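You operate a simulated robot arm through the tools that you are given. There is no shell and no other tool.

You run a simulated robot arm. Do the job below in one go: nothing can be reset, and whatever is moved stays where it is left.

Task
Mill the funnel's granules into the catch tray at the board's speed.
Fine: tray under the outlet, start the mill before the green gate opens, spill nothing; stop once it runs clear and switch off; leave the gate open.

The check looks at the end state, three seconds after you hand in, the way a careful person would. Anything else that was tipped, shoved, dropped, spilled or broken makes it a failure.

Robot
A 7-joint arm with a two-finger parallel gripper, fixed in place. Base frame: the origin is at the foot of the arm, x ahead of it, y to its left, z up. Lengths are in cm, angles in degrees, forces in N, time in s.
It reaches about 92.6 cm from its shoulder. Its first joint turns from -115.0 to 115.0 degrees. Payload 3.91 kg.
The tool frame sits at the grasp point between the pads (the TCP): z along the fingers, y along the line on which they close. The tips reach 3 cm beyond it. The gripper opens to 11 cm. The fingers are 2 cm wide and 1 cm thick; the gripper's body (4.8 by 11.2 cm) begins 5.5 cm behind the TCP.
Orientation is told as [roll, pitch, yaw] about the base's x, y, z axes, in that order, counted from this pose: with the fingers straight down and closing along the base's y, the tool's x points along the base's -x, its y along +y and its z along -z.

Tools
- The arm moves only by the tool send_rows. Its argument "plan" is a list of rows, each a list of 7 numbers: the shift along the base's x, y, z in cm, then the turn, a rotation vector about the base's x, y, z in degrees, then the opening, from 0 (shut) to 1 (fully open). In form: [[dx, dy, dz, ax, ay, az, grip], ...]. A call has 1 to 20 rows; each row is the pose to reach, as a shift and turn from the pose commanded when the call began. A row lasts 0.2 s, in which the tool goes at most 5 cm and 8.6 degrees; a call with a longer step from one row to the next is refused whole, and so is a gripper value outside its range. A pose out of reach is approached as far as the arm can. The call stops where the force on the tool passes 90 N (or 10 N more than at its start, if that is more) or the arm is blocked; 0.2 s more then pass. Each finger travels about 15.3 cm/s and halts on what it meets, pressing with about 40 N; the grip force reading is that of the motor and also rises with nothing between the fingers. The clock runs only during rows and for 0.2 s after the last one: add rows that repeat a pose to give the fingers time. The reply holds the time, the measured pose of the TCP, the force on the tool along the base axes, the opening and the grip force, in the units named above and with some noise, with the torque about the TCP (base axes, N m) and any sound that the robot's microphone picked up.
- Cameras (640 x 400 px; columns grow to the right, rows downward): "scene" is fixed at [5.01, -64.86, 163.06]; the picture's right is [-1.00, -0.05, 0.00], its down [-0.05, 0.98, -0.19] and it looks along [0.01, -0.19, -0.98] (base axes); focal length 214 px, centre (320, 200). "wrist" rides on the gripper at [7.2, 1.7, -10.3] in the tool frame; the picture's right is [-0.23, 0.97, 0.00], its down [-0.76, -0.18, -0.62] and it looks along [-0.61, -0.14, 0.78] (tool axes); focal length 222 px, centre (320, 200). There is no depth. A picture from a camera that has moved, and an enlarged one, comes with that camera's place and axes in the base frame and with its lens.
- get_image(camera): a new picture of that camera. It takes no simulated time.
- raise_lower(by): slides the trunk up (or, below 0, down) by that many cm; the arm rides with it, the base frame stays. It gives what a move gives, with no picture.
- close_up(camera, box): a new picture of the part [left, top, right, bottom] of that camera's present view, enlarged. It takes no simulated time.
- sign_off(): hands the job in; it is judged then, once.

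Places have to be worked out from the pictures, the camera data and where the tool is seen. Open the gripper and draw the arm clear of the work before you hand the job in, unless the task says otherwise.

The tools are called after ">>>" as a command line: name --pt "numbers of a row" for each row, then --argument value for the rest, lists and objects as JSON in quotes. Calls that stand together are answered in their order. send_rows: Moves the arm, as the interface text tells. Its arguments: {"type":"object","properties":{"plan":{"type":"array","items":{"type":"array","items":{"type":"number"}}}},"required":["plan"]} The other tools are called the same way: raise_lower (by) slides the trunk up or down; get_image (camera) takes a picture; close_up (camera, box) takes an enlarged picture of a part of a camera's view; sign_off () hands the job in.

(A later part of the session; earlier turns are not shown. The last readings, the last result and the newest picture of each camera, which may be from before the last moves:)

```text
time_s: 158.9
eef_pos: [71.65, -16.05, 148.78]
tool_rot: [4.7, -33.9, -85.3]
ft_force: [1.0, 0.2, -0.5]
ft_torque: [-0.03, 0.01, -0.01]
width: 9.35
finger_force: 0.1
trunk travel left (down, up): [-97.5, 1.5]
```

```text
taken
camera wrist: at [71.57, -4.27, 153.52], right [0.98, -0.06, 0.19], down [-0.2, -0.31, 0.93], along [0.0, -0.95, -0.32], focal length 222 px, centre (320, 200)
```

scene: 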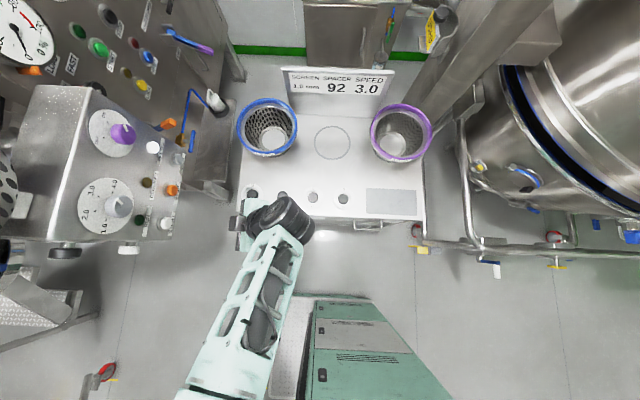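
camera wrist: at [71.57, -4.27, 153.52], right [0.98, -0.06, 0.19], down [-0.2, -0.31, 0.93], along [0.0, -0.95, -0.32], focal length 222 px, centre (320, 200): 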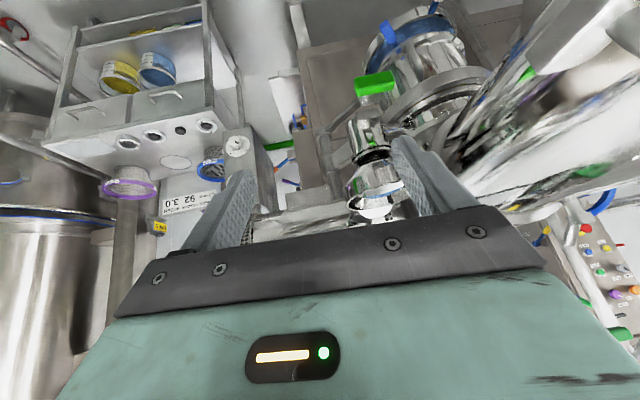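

>>> close_up --camera "wrist" --box '[320, 60, 450, 230]'

>>> close_up --camera "wrist" --box '[340, 0, 480, 110]'

```text
2.35 times, centred on (385, 145) of wrist
camera zoom: at [71.57, -4.27, 153.52], right [0.98, -0.06, 0.19], down [-0.2, -0.31, 0.93], along [0.0, -0.95, -0.32], focal length 523 px, centre (167, 329)
```

zoom: 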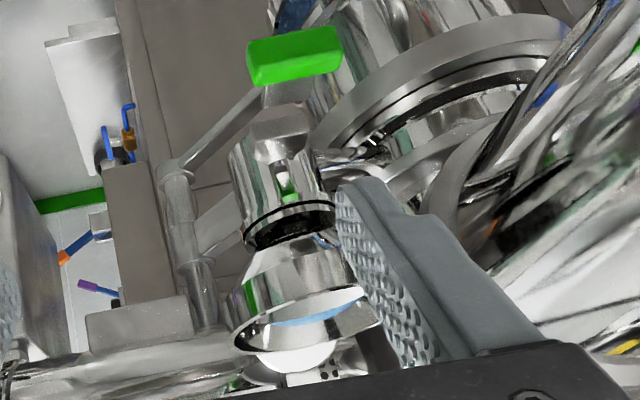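

```text
3.64 times, centred on (410, 55) of wrist
camera zoom: at [71.57, -4.27, 153.52], right [0.98, -0.06, 0.19], down [-0.2, -0.31, 0.93], along [0.0, -0.95, -0.32], focal length 808 px, centre (-7, 727)
```

zoom: 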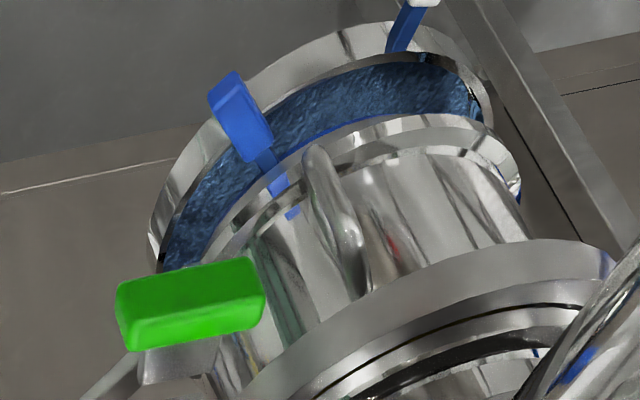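

It works: the funnel level is dropping and blue milled granules lie in the tray. I hold still for 4 s and look again.

>>> send_rows --pt "-1 0 1 0 0 0 0.85" --pt "-2 0 2 0 0 0 0.85" --pt "-2 0 2 0 0 0 0.85" --pt "-2 0 2 0 0 0 0.85" --pt "-2 0 2 0 0 0 0.85" --pt "-2 0 2 0 0 0 0.85" --pt "-2 0 2 0 0 0 0.85" --pt "-2 0 2 0 0 0 0.85" --pt "-2 0 2 0 0 0 0.85" --pt "-2 0 2 0 0 0 0.85" --pt "-2 0 2 0 0 0 0.85" --pt "-2 0 2 0 0 0 0.85" --pt "-2 0 2 0 0 0 0.85" --pt "-2 0 2 0 0 0 0.85" --pt "-2 0 2 0 0 0 0.85" --pt "-2 0 2 0 0 0 0.85" --pt "-2 0 2 0 0 0 0.85" --pt "-2 0 2 0 0 0 0.85" --pt "-2 0 2 0 0 0 0.85" --pt "-2 0 2 0 0 0 0.85"

>>> get_image --camera "wrist"

>>> close_up --camera "wrist" --box '[320, 100, 450, 230]'

>>> close_up --camera "scene" --box '[60, 80, 240, 270]'

```text
time_s: 163.1
eef_pos: [69.8, -16.37, 150.75]
tool_rot: [4.7, -34.0, -85.3]
ft_force: [0.0, -0.1, 0.0]
ft_torque: [-0.01, -0.04, -0.01]
width: 9.34
finger_force: 0.0
trunk travel left (down, up): [-97.5, 1.5]
```

```text
taken
camera wrist: at [69.68, -4.43, 155.44], right [0.98, -0.07, 0.19], down [-0.2, -0.31, 0.93], along [0.0, -0.95, -0.32], focal length 222 px, centre (320, 200)
```

wrist: 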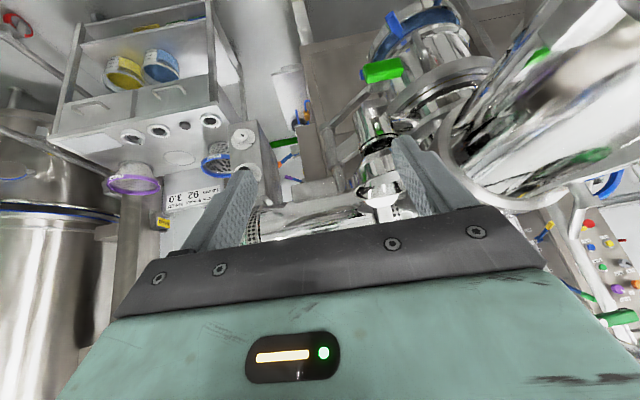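

```text
3.08 times, centred on (385, 165) of wrist
camera zoom: at [69.68, -4.43, 155.44], right [0.98, -0.07, 0.19], down [-0.2, -0.31, 0.93], along [0.0, -0.95, -0.32], focal length 684 px, centre (120, 308)
```

zoom: 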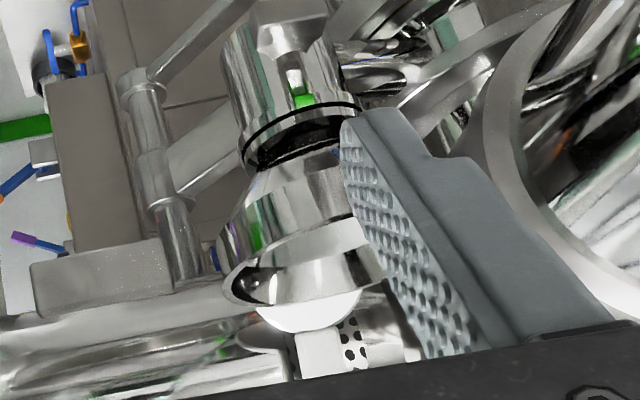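

```text
2.11 times, centred on (150, 175) of scene
camera zoom: at [5.01, -64.86, 163.06], right [-1.0, -0.05, 0.0], down [-0.05, 0.98, -0.19], along [0.01, -0.19, -0.98], focal length 452 px, centre (678, 253)
```

zoom: 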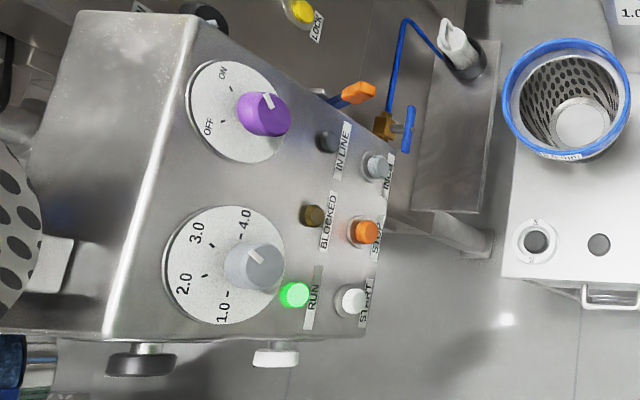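

The surface is now below what I can see from here. I'll tip the camera more steeply over the funnel while it keeps running.

>>> send_rows --pt "1 -1.5 0.5 6 0 0 0.5" --pt "2 -3 1 12 0 0 0.3" --pt "3 -4.5 1 18 0 0 0.1" --pt "4 -6 1 24 0 0 0" --pt "4 -7 1 28 0 0 0"

>>> get_image --camera "wrist"

>>> close_up --camera "wrist" --box '[300, 60, 440, 210]'

```text
time_s: 164.3
eef_pos: [73.55, -23.16, 151.98]
tool_rot: [6.7, -5.9, -86.1]
ft_force: [0.1, 0.1, 0.7]
ft_torque: [0.0, 0.02, 0.02]
width: 0.02
finger_force: 38.1
trunk travel left (down, up): [-97.5, 1.5]
```

```text
taken
camera wrist: at [73.51, -14.95, 161.65], right [0.98, -0.15, 0.14], down [-0.2, -0.71, 0.67], along [0.0, -0.69, -0.73], focal length 222 px, centre (320, 200)
```

wrist: 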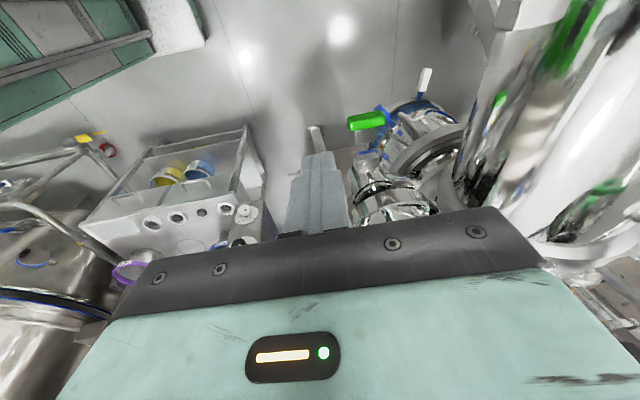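

```text
2.67 times, centred on (370, 135) of wrist
camera zoom: at [73.51, -14.95, 161.65], right [0.98, -0.15, 0.14], down [-0.2, -0.71, 0.67], along [0.0, -0.69, -0.73], focal length 592 px, centre (187, 373)
```

zoom: 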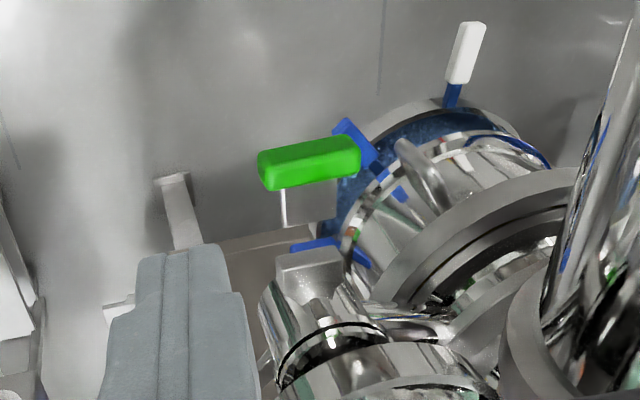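

The funnel sits just under the gripper edge in the image. I'll pitch back a bit while keeping the camera high and near.

>>> raise_lower --by 1.4

>>> send_rows --pt "0 -1 1 -7 0 0 0" --pt "0 -2 2 -14 0 0 0" --pt "0 -3 3 -21 0 0 0" --pt "0 -4 4 -28 0 0 0"

>>> get_image --camera "wrist"

>>> close_up --camera "wrist" --box '[320, 80, 480, 220]'

```text
time_s: 164.9
eef_pos: [73.58, -23.31, 153.37]
tool_rot: [6.8, -6.0, -86.2]
ft_force: [-0.7, 1.2, 0.1]
ft_torque: [-0.01, 0.01, -0.07]
width: 0.0
finger_force: 37.7
trunk travel left (down, up): [-98.9, 0.1]
```

```text
time_s: 165.9
eef_pos: [73.56, -27.08, 157.35]
tool_rot: [4.7, -34.0, -85.4]
ft_force: [0.1, -0.5, -0.7]
ft_torque: [0.02, 0.01, 0.0]
width: 0.0
finger_force: 37.8
trunk travel left (down, up): [-98.9, 0.1]
```

```text
taken
camera wrist: at [73.42, -15.24, 161.94], right [0.98, -0.07, 0.19], down [-0.2, -0.31, 0.93], along [0.0, -0.95, -0.32], focal length 222 px, centre (320, 200)
```

wrist: 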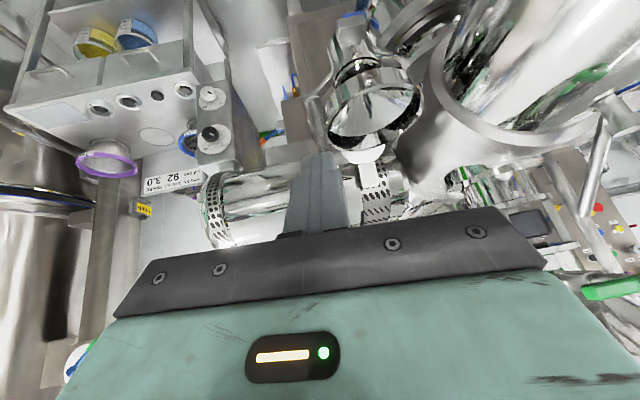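

```text
2.86 times, centred on (400, 150) of wrist
camera zoom: at [73.42, -15.24, 161.94], right [0.98, -0.07, 0.19], down [-0.2, -0.31, 0.93], along [0.0, -0.95, -0.32], focal length 635 px, centre (91, 343)
```

zoom: 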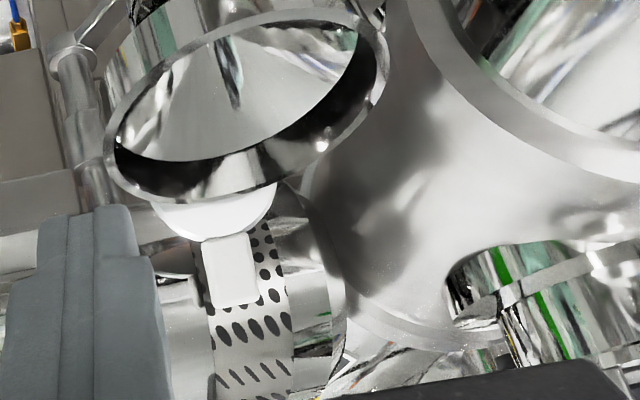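

The funnel cone now looks empty. I'll check the tray's contents, then start toward STOP (which also gives the mill time to run clear).

>>> send_rows --pt "-1 2 -1 7 0.6 0 0" --pt "-2 4 -2 14 1.1 0 0" --pt "-3 5 -3 21 1.7 0 0" --pt "-4 5 -4 28 2.2 0 0" --pt "-5 5 -5 34 2.7 0 0"

>>> get_image --camera "wrist"

>>> close_up --camera "wrist" --box '[320, 60, 500, 220]'

```text
time_s: 167.1
eef_pos: [68.49, -22.21, 152.42]
tool_rot: [4.7, 0.4, -85.5]
ft_force: [0.1, 0.1, -0.1]
ft_torque: [0.04, 0.01, -0.01]
width: 0.02
finger_force: 37.7
trunk travel left (down, up): [-98.9, 0.1]
```

```text
taken
camera wrist: at [68.8, -15.04, 162.95], right [0.99, -0.15, 0.08], down [-0.17, -0.78, 0.6], along [-0.03, -0.61, -0.79], focal length 222 px, centre (320, 200)
```

wrist: 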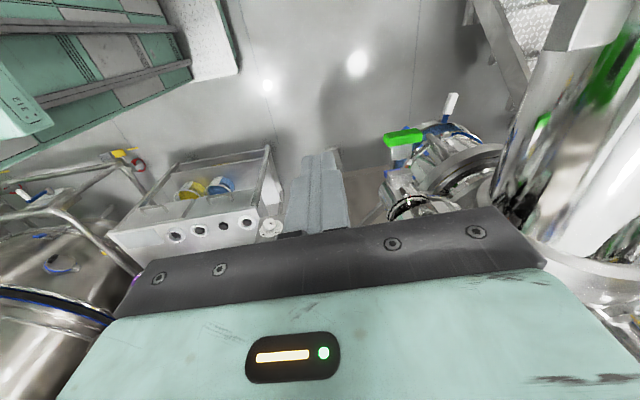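

```text
2.50 times, centred on (410, 140) of wrist
camera zoom: at [68.8, -15.04, 162.95], right [0.99, -0.15, 0.08], down [-0.17, -0.78, 0.6], along [-0.03, -0.61, -0.79], focal length 555 px, centre (95, 350)
```

zoom: 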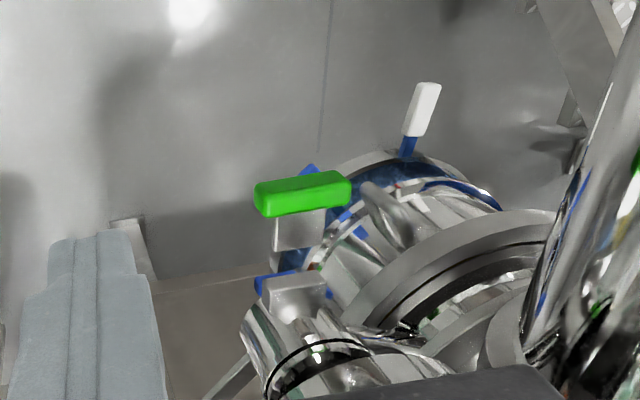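

Blue milled product is in the tray, nothing on the floor. Heading back toward the panel along the high route.

>>> send_rows --pt "-2 -2 -1 0 0 8 0" --pt "-4 -4 -2 0 0 16 0" --pt "-6 -6.5 -3 0 0 24 0" --pt "-8 -9 -4 0 0 32 0" --pt "-10 -11.5 -5 0 0 40 0" --pt "-11.5 -14 -6 0 0 48 0" --pt "-12.5 -16 -6 0 0 55.5 0"

>>> send_rows --pt "-4 -1.5 -1 0 0 4 0" --pt "-8 -3 -2 0 0 8 0" --pt "-12 -4.5 -3 0 0 12 0" --pt "-16 -6 -4 0 0 16 0" --pt "-20 -8 -5 0 0 20 0" --pt "-24 -11 -6 0 0 24 0" --pt "-27 -14.5 -6 0 0 28 0" --pt "-30 -18 -6 0 0 30 0" --pt "-31 -22 -6 0 0 30 0" --pt "-31 -26 -6 0 0 30 0" --pt "-31 -29 -6 0 0 30 0"

>>> get_image --camera "scene"

```text
time_s: 168.7
eef_pos: [56.14, -38.41, 146.09]
tool_rot: [4.6, 0.1, -29.8]
ft_force: [0.5, -0.4, 0.1]
ft_torque: [0.0, -0.03, 0.01]
width: 0.02
finger_force: 37.2
trunk travel left (down, up): [-98.9, 0.1]
```

```text
refused: row 6 steps farther than a row can; nothing moved
```

```text
taken
```

scene: 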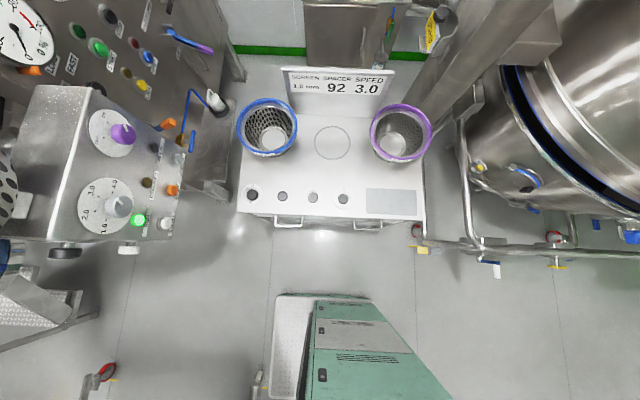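

One step was slightly too long; I resend it with shorter steps.

>>> send_rows --pt "-4 -1.5 -1 0 0 4 0" --pt "-8 -3 -2 0 0 8 0" --pt "-12 -4.5 -3 0 0 12 0" --pt "-16 -6 -4 0 0 16 0" --pt "-20 -8 -5 0 0 20 0" --pt "-23.5 -11 -6 0 0 24 0" --pt "-26.5 -14.5 -6 0 0 28 0" --pt "-29.5 -18 -6 0 0 30 0" --pt "-31 -22 -6 0 0 30 0" --pt "-31 -26 -6 0 0 30 0" --pt "-31 -29 -6 0 0 30 0"

>>> get_image --camera "scene"

```text
time_s: 171.1
eef_pos: [41.07, -47.84, 139.05]
tool_rot: [4.7, 0.2, 0.0]
ft_force: [0.3, 0.2, -0.2]
ft_torque: [0.0, -0.01, 0.0]
width: 0.01
finger_force: 37.8
out of reach, approached as far as the arm can: row 4, 5, 6, 7, 8, 9, 10, 11
trunk travel left (down, up): [-98.9, 0.1]
```

```text
taken
```

scene: 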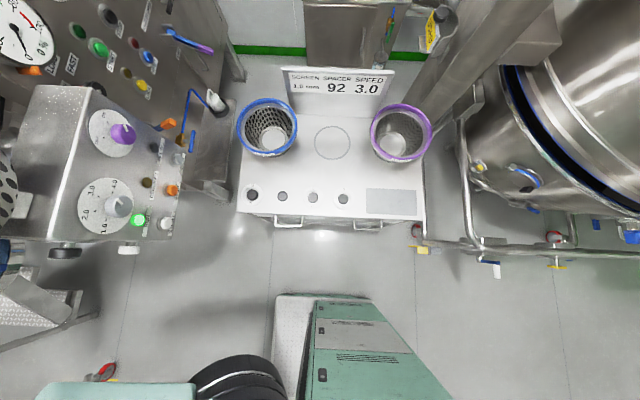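

Out of reach on this branch from (41, -48). I'll try fixing the small roll and approaching in smaller moves, first -y, then -x.

>>> send_rows --pt "-1 -3 1 -2 0 0 0" --pt "-2 -6 2 -4.7 0 0 0" --pt "-4 -9 3 -4.7 0 0 0" --pt "-7 -12 4 -4.7 0 0 0" --pt "-10 -15 5 -4.7 0 0 0"

>>> get_image --camera "scene"

```text
time_s: 172.3
eef_pos: [41.08, -47.98, 141.71]
tool_rot: [0.0, 0.1, -0.2]
ft_force: [-0.6, -0.1, 0.0]
ft_torque: [0.01, 0.01, 0.02]
width: 0.0
finger_force: 37.7
out of reach, approached as far as the arm can: row 1, 2, 3, 4, 5
trunk travel left (down, up): [-98.9, 0.1]
```

```text
taken
```

scene: 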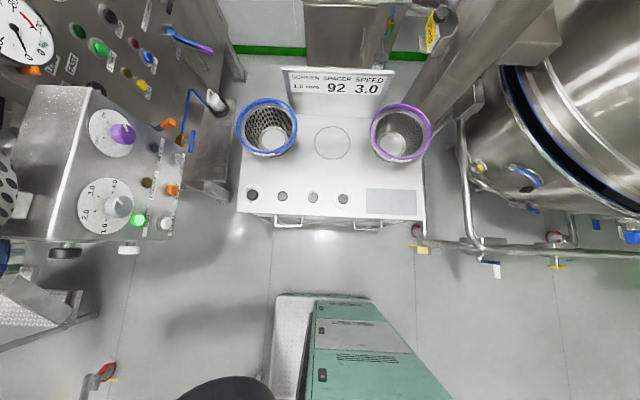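

This elbow posture blocks the -y region. I'll retrace to (60, -33) and (63, -21) with the pitch used before, to recover the posture that worked on the previous trip.

>>> send_rows --pt "3.5 2.5 -1.5 0 0 -5 0" --pt "7 5 -3 0 0 -10 0" --pt "10.5 7.5 -4.5 0 0 -15 0" --pt "14 10 -6 0 0 -20 0" --pt "17 13 -8 0 0 -25 0" --pt "19 15.5 -11 0 0 -30 0"

>>> send_rows --pt "0.5 2 -1 -3.8 -6.5 0 0" --pt "1 4 -2 -7.5 -13 0 0" --pt "1.5 6 -3 -11.2 -19.5 0 0" --pt "2 8 -4 -15 -26 0 0" --pt "2.5 10 -5 -18.7 -32.4 0 0" --pt "3 12.5 -6 -22.4 -38.8 0 0"

>>> get_image --camera "scene"

```text
time_s: 173.7
eef_pos: [60.37, -32.08, 130.9]
tool_rot: [0.0, 0.1, -30.1]
ft_force: [0.2, 0.2, 0.0]
ft_torque: [0.0, -0.02, -0.02]
width: 0.0
finger_force: 38.1
trunk travel left (down, up): [-98.9, 0.1]
```

```text
time_s: 175.1
eef_pos: [63.56, -19.83, 124.92]
tool_rot: [0.0, -44.7, -30.0]
ft_force: [0.4, -0.9, 0.3]
ft_torque: [0.04, 0.01, 0.03]
width: 0.0
finger_force: 37.3
trunk travel left (down, up): [-98.9, 0.1]
```

```text
taken
```

scene: 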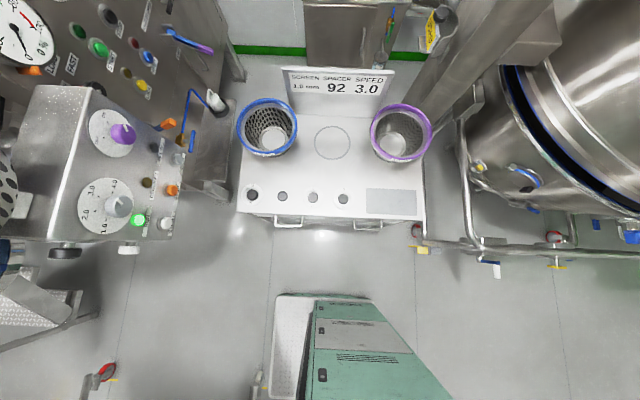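

I'll try S2 → the panel route again from here, in the same order that worked before, watching the reach report.

>>> send_rows --pt "-0.5 -2 1 3.8 6.5 0 0" --pt "-1 -4 2 7.5 13 0 0" --pt "-1.5 -6 3 11.2 19.5 0 0" --pt "-2 -8 4 15 26 0 0" --pt "-2.5 -10 5 18.7 32.4 0 0" --pt "-3 -12.5 6 22.4 38.8 0 0"

>>> send_rows --pt "-4 -1.5 1.5 0 0 4 0" --pt "-8 -3 3 0 0 8 0" --pt "-12 -4.5 4.5 0 0 12 0" --pt "-16 -6 6 0 0 16 0" --pt "-20 -8 8 0 0 20 0" --pt "-23.5 -11 9 0 0 24 0" --pt "-26.5 -14.5 9 0 0 28 0"

>>> get_image --camera "scene"

```text
time_s: 176.5
eef_pos: [60.48, -32.01, 130.84]
tool_rot: [0.0, 0.3, -29.9]
ft_force: [-0.6, 0.6, 0.3]
ft_torque: [-0.04, 0.0, 0.01]
width: 0.01
finger_force: 37.5
trunk travel left (down, up): [-98.9, 0.1]
```

```text
time_s: 178.1
eef_pos: [40.6, -45.06, 139.95]
tool_rot: [0.1, 0.2, -2.0]
ft_force: [0.3, -1.0, -1.0]
ft_torque: [-0.01, -0.02, -0.02]
width: 0.0
finger_force: 37.4
out of reach, approached as far as the arm can: row 6, 7
trunk travel left (down, up): [-98.9, 0.1]
```

```text
taken
```

scene: 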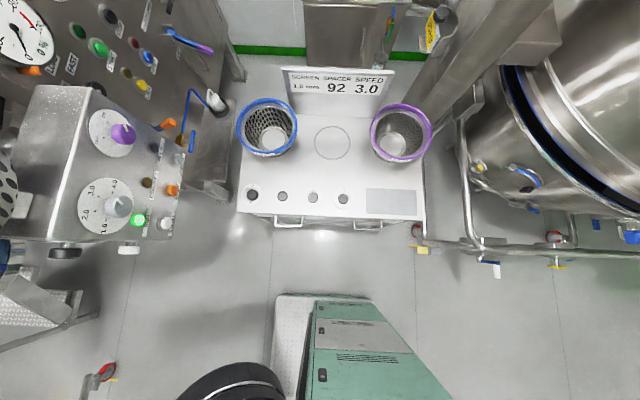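

Try with the pitch of -45 used for START (that posture had the elbow behind, as now).

>>> send_rows --pt "-1 0 0 0 -8 1 0" --pt "-2 0 0 0 -16 2 0" --pt "-3 0 0 0 -24 2 0" --pt "-4 0 0 0 -32 2 0" --pt "-5 0 0 0 -40 2 0" --pt "-6 0 0 0 -45 2 0"

>>> send_rows --pt "-2 -3 0 0 0 0 0" --pt "-4 -6 0 0 0 0 0" --pt "-6 -9 0 0 0 0 0" --pt "-8 -12 0 0 0 0 0"

>>> get_image --camera "scene"

```text
time_s: 179.5
eef_pos: [42.78, -43.41, 141.04]
tool_rot: [-2.2, -43.7, 4.2]
ft_force: [0.4, -0.5, 0.1]
ft_torque: [-0.01, 0.01, -0.01]
width: 0.0
finger_force: 37.0
out of reach, approached as far as the arm can: row 1, 2, 3, 4, 5, 6
trunk travel left (down, up): [-98.9, 0.1]
```

```text
time_s: 180.5
eef_pos: [42.97, -44.15, 141.74]
tool_rot: [1.2, -45.0, 1.7]
ft_force: [0.8, 0.0, 0.1]
ft_torque: [0.01, -0.03, -0.02]
width: 0.0
finger_force: 38.0
out of reach, approached as far as the arm can: row 1, 2, 3, 4
trunk travel left (down, up): [-98.9, 0.1]
```

```text
taken
```

scene: 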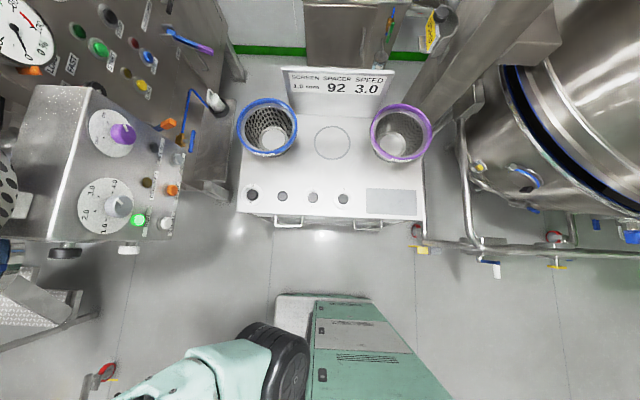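

Still blocked. The posture changed when I went high over the funnel, so I'll return to the gate-side pose (hand level, facing -y) and come back by exactly the route that worked.

>>> send_rows --pt "2.5 3 -2 0 0 -4 0" --pt "5 6 -4 0 0 -8 0" --pt "7.5 9 -6 0 0 -12 0" --pt "10 12 -8 0 0 -16 0" --pt "12.5 15 -10 0 0 -20 0" --pt "15 18 -12 0 0 -24 0" --pt "17.5 21 -14.5 0 0 -28 0" --pt "20 24 -17 0 0 -31.5 0"

>>> send_rows --pt "2 1 1 0 0 -7 0" --pt "4 2 2 0 0 -14 0" --pt "6 3 3 0 0 -21 0" --pt "8 4 4 0 0 -28 0" --pt "10 5 5 0 0 -35 0" --pt "12 6 6 0 0 -42 0" --pt "13 7 6 0 0 -48 0"

>>> send_rows --pt "0 0 0 -7.8 -1.6 0 0" --pt "0 0 0 -15.7 -3.2 0 0" --pt "0 0 0 -23.5 -4.8 0 0" --pt "0 0 0 -31.4 -6.4 0 0" --pt "0 0 0 -36 -7.3 0 0"

>>> get_image --camera "wrist"

```text
time_s: 182.3
eef_pos: [62.57, -20.57, 124.7]
tool_rot: [0.8, -45.0, -31.8]
ft_force: [0.3, 0.1, -0.4]
ft_torque: [0.04, -0.05, 0.0]
width: 0.03
finger_force: 37.5
out of reach, approached as far as the arm can: row 3, 4, 5, 6, 7, 8
trunk travel left (down, up): [-98.9, 0.1]
```

```text
time_s: 183.9
eef_pos: [75.64, -13.45, 130.46]
tool_rot: [0.9, -44.8, -79.8]
ft_force: [0.3, -0.4, 0.7]
ft_torque: [0.02, -0.02, 0.0]
width: 0.0
finger_force: 38.0
trunk travel left (down, up): [-98.9, 0.1]
```

```text
time_s: 185.1
eef_pos: [75.62, -13.49, 130.44]
tool_rot: [5.7, -81.7, -84.3]
ft_force: [-0.2, -0.8, -0.9]
ft_torque: [0.0, -0.02, -0.01]
width: 0.0
finger_force: 37.3
trunk travel left (down, up): [-98.9, 0.1]
```

```text
taken
camera wrist: at [75.06, -2.12, 124.98], right [0.96, 0.16, 0.24], down [-0.29, 0.46, 0.84], along [0.02, -0.87, 0.48], focal length 222 px, centre (320, 200)
```

wrist: 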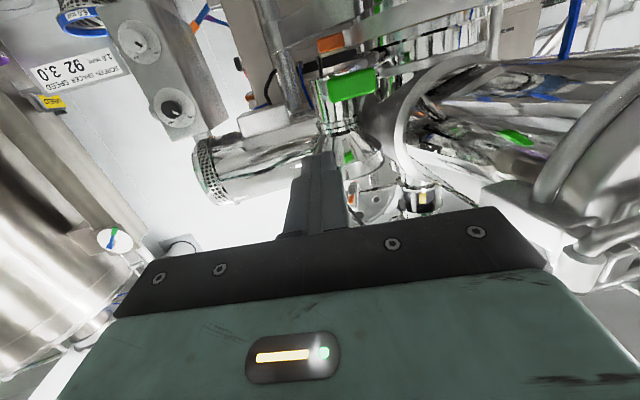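

I'll now pass through the lower, level pose used for pushing the tray (which preceded the good posture) and then go to the panel.

>>> send_rows --pt "0 0 -4 0 0 0 0" --pt "0 0 -8 0 0 0 0" --pt "0 0 -12 0 0 0 0" --pt "-1 -1 -16 0 0 5 0" --pt "-3 -3 -18 0 0 12 0" --pt "-5 -5 -18 0 0 19 0" --pt "-7 -8 -18 0 0 26 0" --pt "-9 -11 -18 0 0 33 0" --pt "-11 -14 -18 0 0 40 0" --pt "-12 -17 -18 0 0 47 0" --pt "-13 -20 -18 0 0 54 0"

>>> get_image --camera "wrist"

>>> get_image --camera "scene"

```text
time_s: 187.5
eef_pos: [62.32, -33.24, 112.65]
tool_rot: [5.6, -81.5, -30.2]
ft_force: [-0.7, 0.4, -0.5]
ft_torque: [-0.02, 0.0, -0.04]
width: 0.01
finger_force: 37.7
trunk travel left (down, up): [-98.9, 0.1]
```

```text
taken
camera wrist: at [52.85, -26.98, 107.13], right [0.43, 0.87, 0.24], down [-0.54, 0.04, 0.84], along [0.72, -0.49, 0.48], focal length 222 px, centre (320, 200)
```

wrist: 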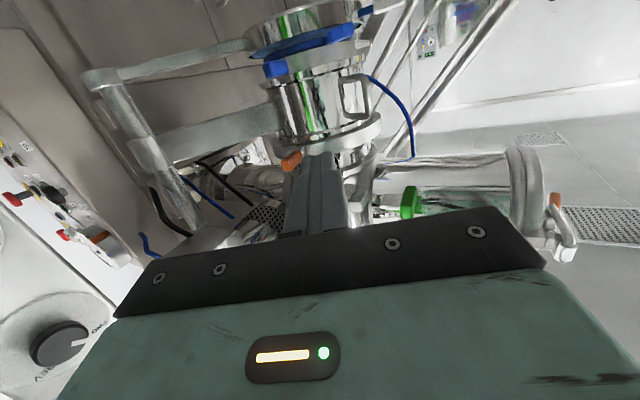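

```text
taken
```

scene: 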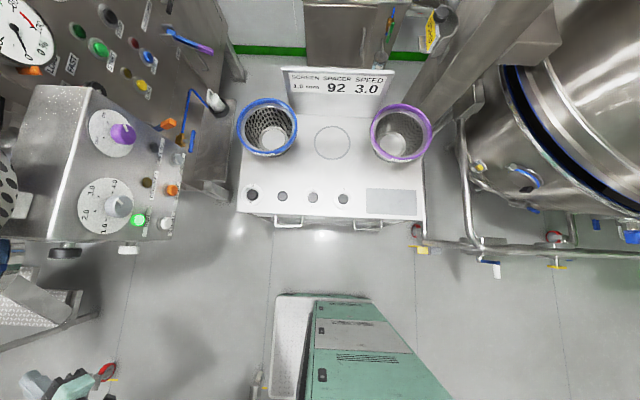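

Reached cleanly. Now S1 and S2 again with the same moves as the successful trip.

>>> send_rows --pt "0 3 0 3.6 6.5 0 0" --pt "0 6 0 7.2 13 0 0" --pt "0 9 0 10.8 19.5 0 0" --pt "0 11 0 14.4 26 0 0" --pt "0 13 0 18 32.5 0 0" --pt "0 13 0 20 36 0 0"

>>> send_rows --pt "-0.5 -2 1.5 3.8 6.5 0 0" --pt "-1 -4 3 7.5 13 0 0" --pt "-1.5 -6 4.5 11.2 19.5 0 0" --pt "-2 -8 6 15 26 0 0" --pt "-2.5 -10 7.5 18.7 32.4 0 0" --pt "-3 -12 9 22.4 38.8 0 0"

>>> get_image --camera "scene"

```text
time_s: 188.9
eef_pos: [62.43, -20.52, 112.55]
tool_rot: [4.5, -40.2, -29.2]
ft_force: [0.0, 0.4, 0.4]
ft_torque: [0.01, 0.0, -0.01]
width: 0.0
finger_force: 37.1
trunk travel left (down, up): [-98.9, 0.1]
```

```text
time_s: 190.3
eef_pos: [59.57, -32.36, 121.51]
tool_rot: [5.3, 4.5, -29.4]
ft_force: [-0.5, 0.7, 0.1]
ft_torque: [0.02, 0.0, 0.01]
width: 0.02
finger_force: 37.3
trunk travel left (down, up): [-98.9, 0.1]
```

```text
taken
```

scene: 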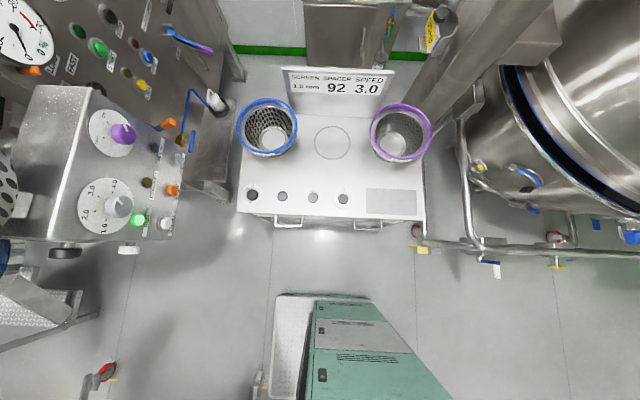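

Now toward the panel, first half, checking the reach report.

>>> send_rows --pt "-4 -1.5 2 -1 -1 4 0" --pt "-8 -3 4 -2 -2 8 0" --pt "-12 -4.5 6 -3 -3 12 0" --pt "-16 -6 8 -4 -4 16 0" --pt "-20 -8 10 -4 -4 20 0" --pt "-23.5 -11 11 -4 -4 24 0"

>>> get_image --camera "scene"

```text
time_s: 191.7
eef_pos: [35.81, -43.21, 132.55]
tool_rot: [2.6, -0.5, -5.5]
ft_force: [0.1, 0.0, 0.3]
ft_torque: [0.02, 0.02, -0.01]
width: 0.0
finger_force: 38.0
trunk travel left (down, up): [-98.9, 0.1]
```

```text
taken
```

scene: 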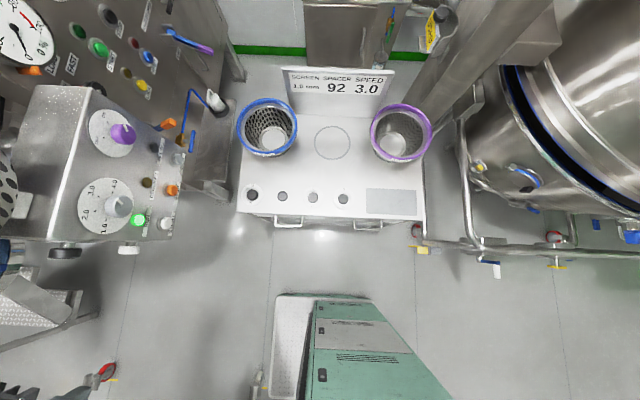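

Good branch recovered. Continuing to the spot in front of the panel.

>>> send_rows --pt "-3 -3.5 1 -0.5 0 1 0" --pt "-6 -7 2 -1 0 2 0" --pt "-8 -11 3 -1.5 0 3 0" --pt "-10 -15 4 -2 0 4 0" --pt "-11 -19 5 -2.5 0 5 0" --pt "-11 -23 6 -2.6 0 5.5 0" --pt "-11 -24 7 -2.6 0 5.5 0"

>>> get_image --camera "scene"

```text
time_s: 193.3
eef_pos: [24.89, -67.52, 139.51]
tool_rot: [0.1, -0.7, -0.1]
ft_force: [-0.3, 1.0, 0.2]
ft_torque: [-0.01, 0.02, -0.02]
width: 0.0
finger_force: 37.9
trunk travel left (down, up): [-98.9, 0.1]
```

```text
taken
```

scene: 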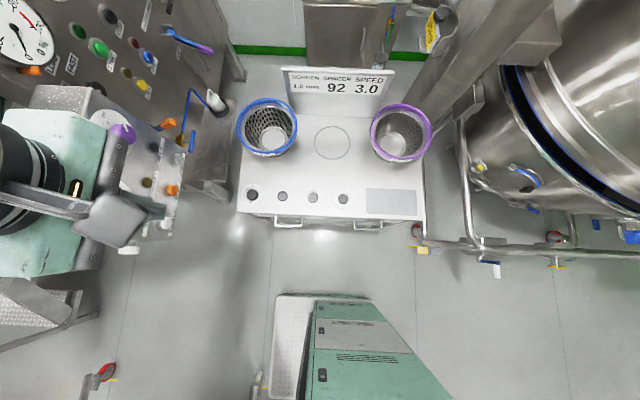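

In front of the panel again. Lowering the trunk 27 cm and lining up with STOP (y≈-75.8) at pitch -45.

>>> raise_lower --by -27

>>> send_rows --pt "0 -1 0 0 -8 0 0" --pt "0 -2.5 0 0 -16 0 0" --pt "0 -4 0 0 -24 0 0" --pt "0 -5.5 -0.5 0 -32 0 0" --pt "0 -7 -1 0 -40 0 0" --pt "0 -8.2 -1.8 0 -44.3 0 0"

>>> get_image --camera "wrist"

>>> get_image --camera "scene"

```text
time_s: 196.0
eef_pos: [25.08, -67.47, 112.51]
tool_rot: [0.1, -0.7, 0.0]
ft_force: [0.2, -0.2, 0.4]
ft_torque: [0.01, 0.0, -0.03]
width: 0.0
finger_force: 37.7
trunk travel left (down, up): [-71.9, 27.1]
```

```text
time_s: 197.4
eef_pos: [25.05, -75.64, 110.67]
tool_rot: [-0.1, -45.1, 0.1]
ft_force: [0.3, 0.7, 1.6]
ft_torque: [-0.04, 0.01, -0.05]
width: 0.0
finger_force: 37.4
trunk travel left (down, up): [-71.9, 27.1]
```

```text
taken
camera wrist: at [12.55, -73.98, 112.96], right [0.16, 0.97, 0.16], down [0.1, -0.18, 0.98], along [0.98, -0.14, -0.12], focal length 222 px, centre (320, 200)
```

wrist: 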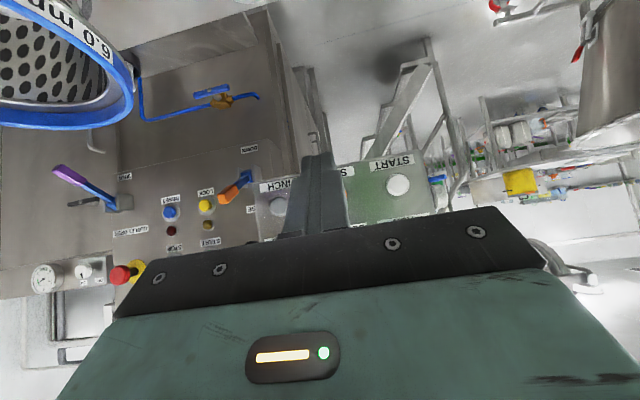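

```text
taken
```

scene: 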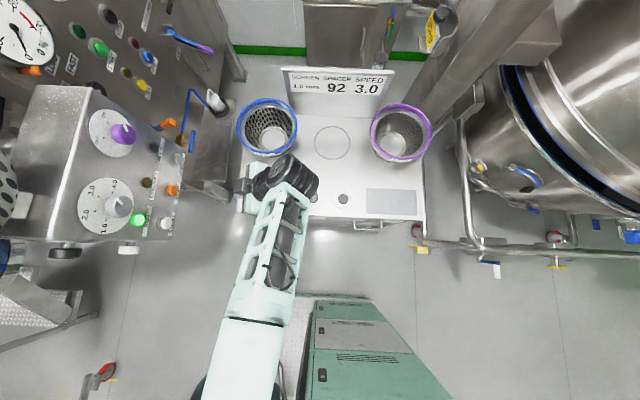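

Lined up with STOP. Approaching to just short of it and checking alignment.

>>> send_rows --pt "4 0.1 0 0 0 0 0" --pt "8 0.1 0 0 0 0 0" --pt "11 0.1 0 0 0 0 0" --pt "13.5 0.1 0 0 0 0 0" --pt "13.5 0.1 0 0 0 0 0"

>>> close_up --camera "wrist" --box '[220, 120, 420, 240]'

>>> close_up --camera "scene" --box '[100, 120, 240, 270]'

```text
time_s: 198.6
eef_pos: [38.29, -75.68, 110.83]
tool_rot: [-0.1, -44.9, -0.1]
ft_force: [0.1, 0.4, 0.3]
ft_torque: [-0.02, -0.02, 0.0]
width: 0.0
finger_force: 37.5
trunk travel left (down, up): [-71.9, 27.1]
```

```text
3.20 times, centred on (320, 180) of wrist
camera zoom: at [25.93, -73.99, 113.15], right [0.16, 0.97, 0.16], down [0.1, -0.18, 0.98], along [0.98, -0.14, -0.12], focal length 711 px, centre (320, 264)
```

zoom: 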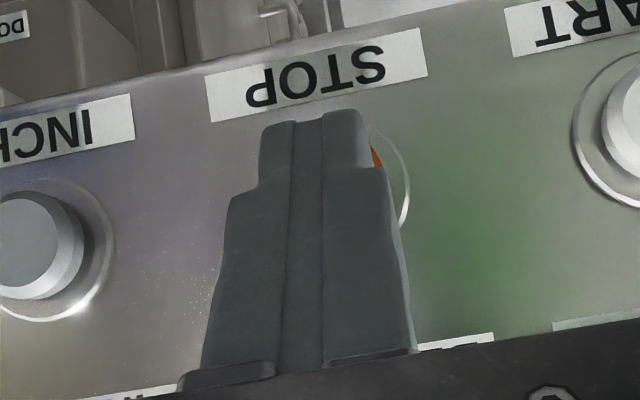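

```text
2.67 times, centred on (170, 195) of scene
camera zoom: at [5.01, -64.86, 163.06], right [-1.0, -0.05, 0.0], down [-0.05, 0.98, -0.19], along [0.01, -0.19, -0.98], focal length 572 px, centre (720, 213)
```

zoom: 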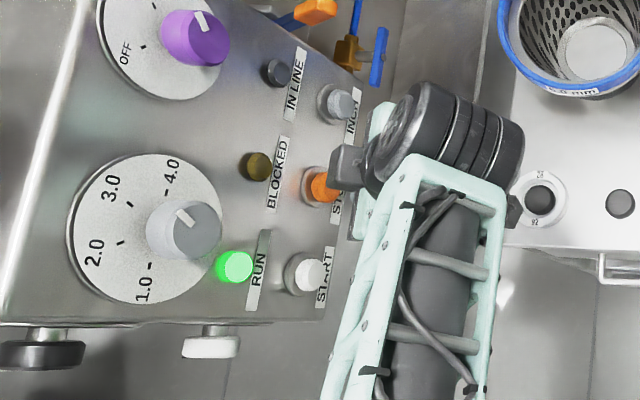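

Aligned as with START. Pressing STOP in small steps.

>>> send_rows --pt "1.4 0.3 -0.4 0 0 0 0" --pt "2.0 0.3 -0.4 0 0 0 0" --pt "2.4 0.3 -0.4 0 0 0 0" --pt "2.7 0.3 -0.4 0 0 0 0" --pt "3.0 0.3 -0.4 0 0 0 0"

>>> close_up --camera "scene" --box '[100, 120, 240, 270]'

```text
time_s: 199.8
eef_pos: [41.15, -75.26, 110.55]
tool_rot: [-0.2, -44.9, -0.2]
ft_force: [-14.3, 2.3, 3.0]
ft_torque: [0.14, 0.11, 0.04]
width: 0.02
finger_force: 37.4
trunk travel left (down, up): [-71.9, 27.1]
heard: click
```

```text
2.67 times, centred on (170, 195) of scene
camera zoom: at [5.01, -64.86, 163.06], right [-1.0, -0.05, 0.0], down [-0.05, 0.98, -0.19], along [0.01, -0.19, -0.98], focal length 572 px, centre (720, 213)
```

zoom: 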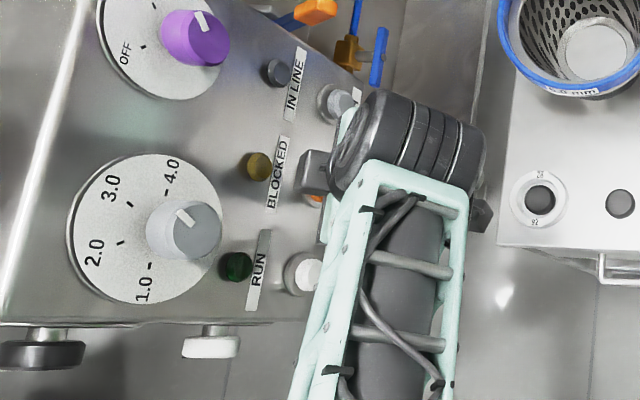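

RUN went dark with a click: the mill is stopped. I back off and go to the purple switch.

>>> send_rows --pt "-2 0 0 0 0 0 0" --pt "-6 0 0 0 0 0 0" --pt "-10 0 0 0 0 0 0" --pt "-14 0 0 0 0 0 0" --pt "-14 0 0 0 8 0 0" --pt "-14 0 0 0 16 0 0.3" --pt "-14 0 0 0 25 0 0.65"

>>> raise_lower --by 22

>>> get_image --camera "scene"

```text
refused: row 7 steps farther than a row can; nothing moved
```

```text
time_s: 202.2
eef_pos: [41.48, -75.14, 132.31]
tool_rot: [0.0, -44.9, 0.0]
ft_force: [-0.3, -0.3, -0.1]
ft_torque: [-0.01, -0.01, 0.0]
width: 0.01
finger_force: 37.0
trunk travel left (down, up): [-93.9, 5.1]
```

```text
taken
```

scene: 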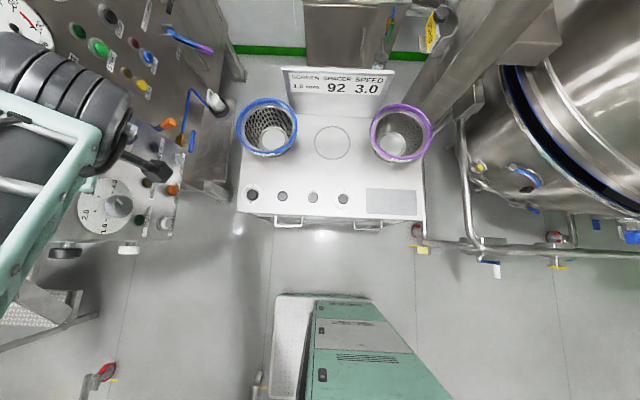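

The retreat call was refused (one 9° step) and the trunk rose with the hand still near the panel; readings show no load. I back straight off now and inspect the panel.

>>> send_rows --pt "-3 0 0.5 0 0 0 0" --pt "-7 0 0.5 0 0 0 0" --pt "-11 0 0.5 0 0 0 0" --pt "-15 0 0.5 0 0 0 0" --pt "-18 0 0.5 0 0 0 0"

>>> get_image --camera "wrist"

>>> close_up --camera "wrist" --box '[230, 40, 430, 200]'

>>> close_up --camera "scene" --box '[60, 80, 240, 270]'

```text
time_s: 203.4
eef_pos: [23.3, -75.25, 132.93]
tool_rot: [0.0, -44.9, 0.1]
ft_force: [0.3, 0.0, -0.6]
ft_torque: [-0.01, -0.03, 0.02]
width: 0.0
finger_force: 37.6
trunk travel left (down, up): [-93.9, 5.1]
```

```text
taken
camera wrist: at [10.9, -73.57, 135.18], right [0.16, 0.97, 0.16], down [0.1, -0.18, 0.98], along [0.98, -0.14, -0.12], focal length 222 px, centre (320, 200)
```

wrist: 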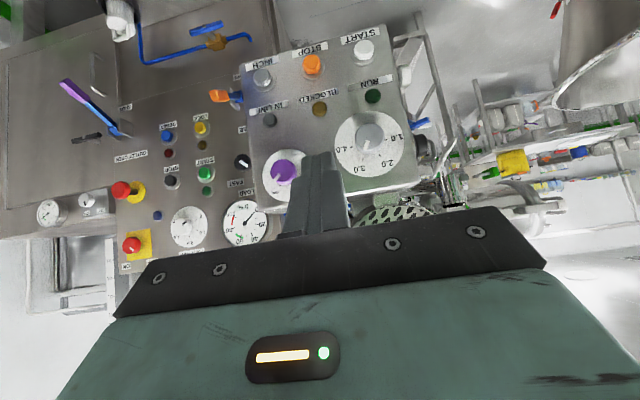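

```text
2.50 times, centred on (330, 120) of wrist
camera zoom: at [10.9, -73.57, 135.18], right [0.16, 0.97, 0.16], down [0.1, -0.18, 0.98], along [0.98, -0.14, -0.12], focal length 555 px, centre (295, 400)
```

zoom: 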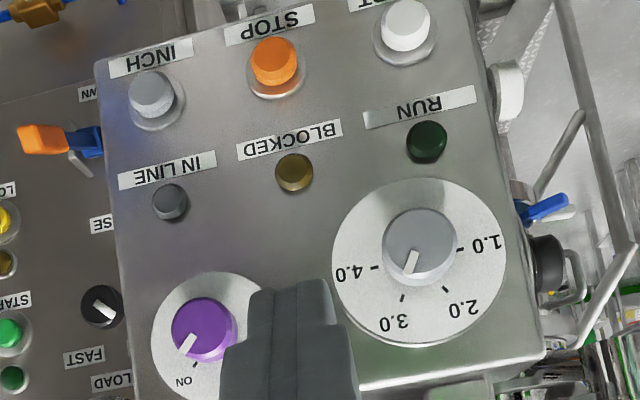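

```text
2.11 times, centred on (150, 175) of scene
camera zoom: at [5.01, -64.86, 163.06], right [-1.0, -0.05, 0.0], down [-0.05, 0.98, -0.19], along [0.01, -0.19, -0.98], focal length 452 px, centre (678, 253)
```

zoom: 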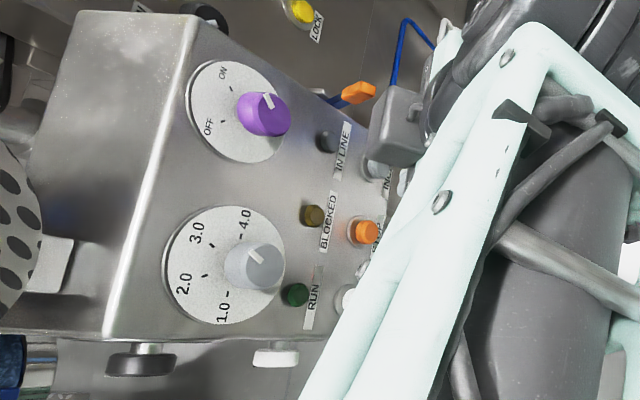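

The panel is unharmed: switch at ON, speed at 3.0, lamps off. Now I set pitch -20, open the gripper and move in front of the purple knob.

>>> send_rows --pt "1 -2 -2 0 7 0 0.3" --pt "2 -4 -4 0 14 0 0.5" --pt "3 -6 -6 0 20 0 0.65" --pt "5 -7.5 -6.9 0 25 0 0.65" --pt "5 -7.5 -6.9 0 25 0 0.65"

>>> get_image --camera "wrist"

```text
time_s: 204.6
eef_pos: [28.72, -82.69, 125.9]
tool_rot: [0.0, -19.9, 0.0]
ft_force: [0.7, -1.2, -0.6]
ft_torque: [0.01, 0.03, 0.03]
width: 7.16
finger_force: 0.0
trunk travel left (down, up): [-93.9, 5.1]
```

```text
taken
camera wrist: at [18.31, -80.97, 133.27], right [0.21, 0.97, 0.08], down [0.5, -0.18, 0.84], along [0.84, -0.14, -0.53], focal length 222 px, centre (320, 200)
```

wrist: 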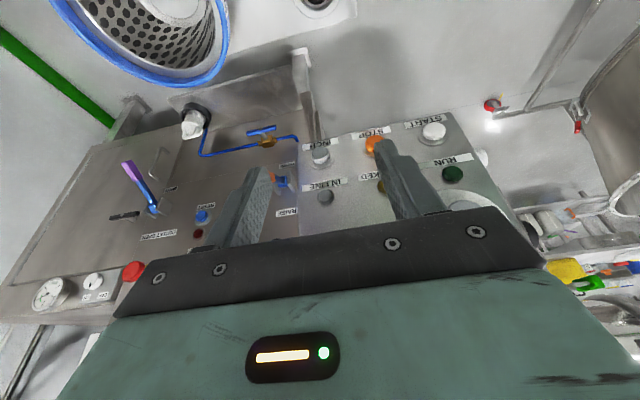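

Reached. Moving in along +x over the purple knob.

>>> send_rows --pt "4 0 0 0 0 0 0.65" --pt "8 0 0 0 0 0 0.65" --pt "11 0 0.1 0 0 0 0.65" --pt "13.6 -0.1 0.1 0 0 0 0.65" --pt "13.6 -0.1 0.1 0 0 0 0.65"

>>> get_image --camera "wrist"

```text
time_s: 205.8
eef_pos: [42.2, -82.68, 125.81]
tool_rot: [0.1, -19.9, -0.1]
ft_force: [-0.1, 0.1, 0.3]
ft_torque: [0.03, -0.01, -0.01]
width: 7.17
finger_force: 0.1
trunk travel left (down, up): [-93.9, 5.1]
```

```text
taken
camera wrist: at [31.9, -80.99, 133.14], right [0.21, 0.97, 0.08], down [0.5, -0.18, 0.85], along [0.84, -0.14, -0.53], focal length 222 px, centre (320, 200)
```

wrist: 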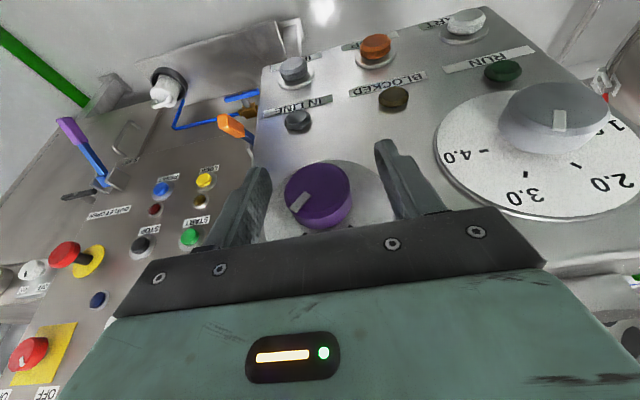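

The knob is centred. I grip it and turn -47° about x (first stroke toward OFF).

>>> send_rows --pt "0 0 0 0 0 0 0.3" --pt "0 0 0 0 0 0 0.2" --pt "0 0 0 0 0 0 0.2"

>>> send_rows --pt "0 0 0 -6 0 0 0.2" --pt "0 0 0 -12 0 0 0.2" --pt "0 0 0 -18 0 0 0.2" --pt "0 0 0 -24 0 0 0.2" --pt "0 0 0 -30 0 0 0.2" --pt "0 0 0 -36 0 0 0.2" --pt "0 0 0 -42 0 0 0.2" --pt "0 0 0 -48 0 0 0.2" --pt "0 0 0 -48 0 0 0.2"

>>> get_image --camera "wrist"

```text
time_s: 206.6
eef_pos: [42.28, -82.81, 125.81]
tool_rot: [-0.1, -20.0, 0.0]
ft_force: [4.5, -18.4, 3.1]
ft_torque: [0.05, 0.48, -0.2]
width: 3.76
finger_force: 45.3
trunk travel left (down, up): [-93.9, 5.1]
```

```text
time_s: 207.0
eef_pos: [42.31, -83.17, 125.18]
tool_rot: [-3.5, -19.1, 2.2]
ft_force: [-10.4, 42.0, -7.2]
ft_torque: [-0.37, -0.01, 0.05]
width: 4.39
finger_force: 21.6
out of reach, approached as far as the arm can: row 1, 2
trunk travel left (down, up): [-93.9, 5.1]
stopped in row 2: the force on the tool passed its limit at 97 N (the readings are from after the stop); the commanded pose is now the measured one
```

```text
taken
camera wrist: at [32.01, -81.28, 132.61], right [0.2, 0.98, 0.02], down [0.52, -0.12, 0.85], along [0.83, -0.16, -0.53], focal length 222 px, centre (320, 200)
```

wrist: 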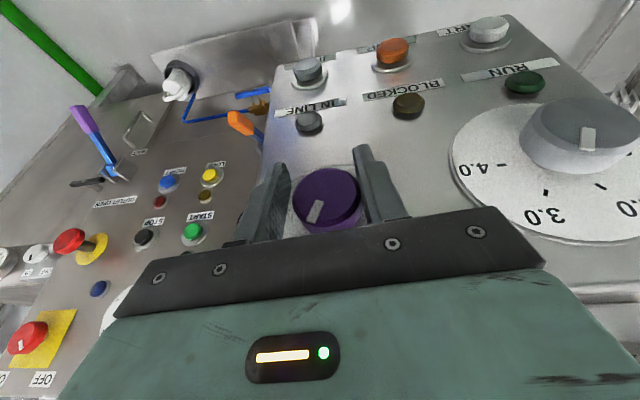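

That roll direction is out of reach with the current elbow posture, and the hand pushed sideways. I release immediately and back off along -x.

>>> send_rows --pt "0 0 0 0 0 0 0.65" --pt "0 0 0 0 0 0 0.65"

>>> get_image --camera "wrist"

```text
time_s: 207.6
eef_pos: [42.43, -83.69, 125.36]
tool_rot: [-4.4, -19.3, 2.2]
ft_force: [0.6, -0.9, 0.0]
ft_torque: [0.02, 0.05, -0.01]
width: 7.16
finger_force: 0.0
trunk travel left (down, up): [-93.9, 5.1]
```

```text
taken
camera wrist: at [32.07, -81.71, 132.68], right [0.2, 0.98, 0.01], down [0.51, -0.11, 0.85], along [0.83, -0.17, -0.53], focal length 222 px, centre (320, 200)
```

wrist: 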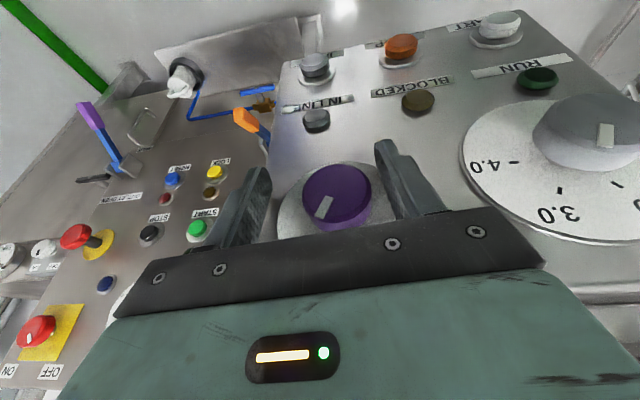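

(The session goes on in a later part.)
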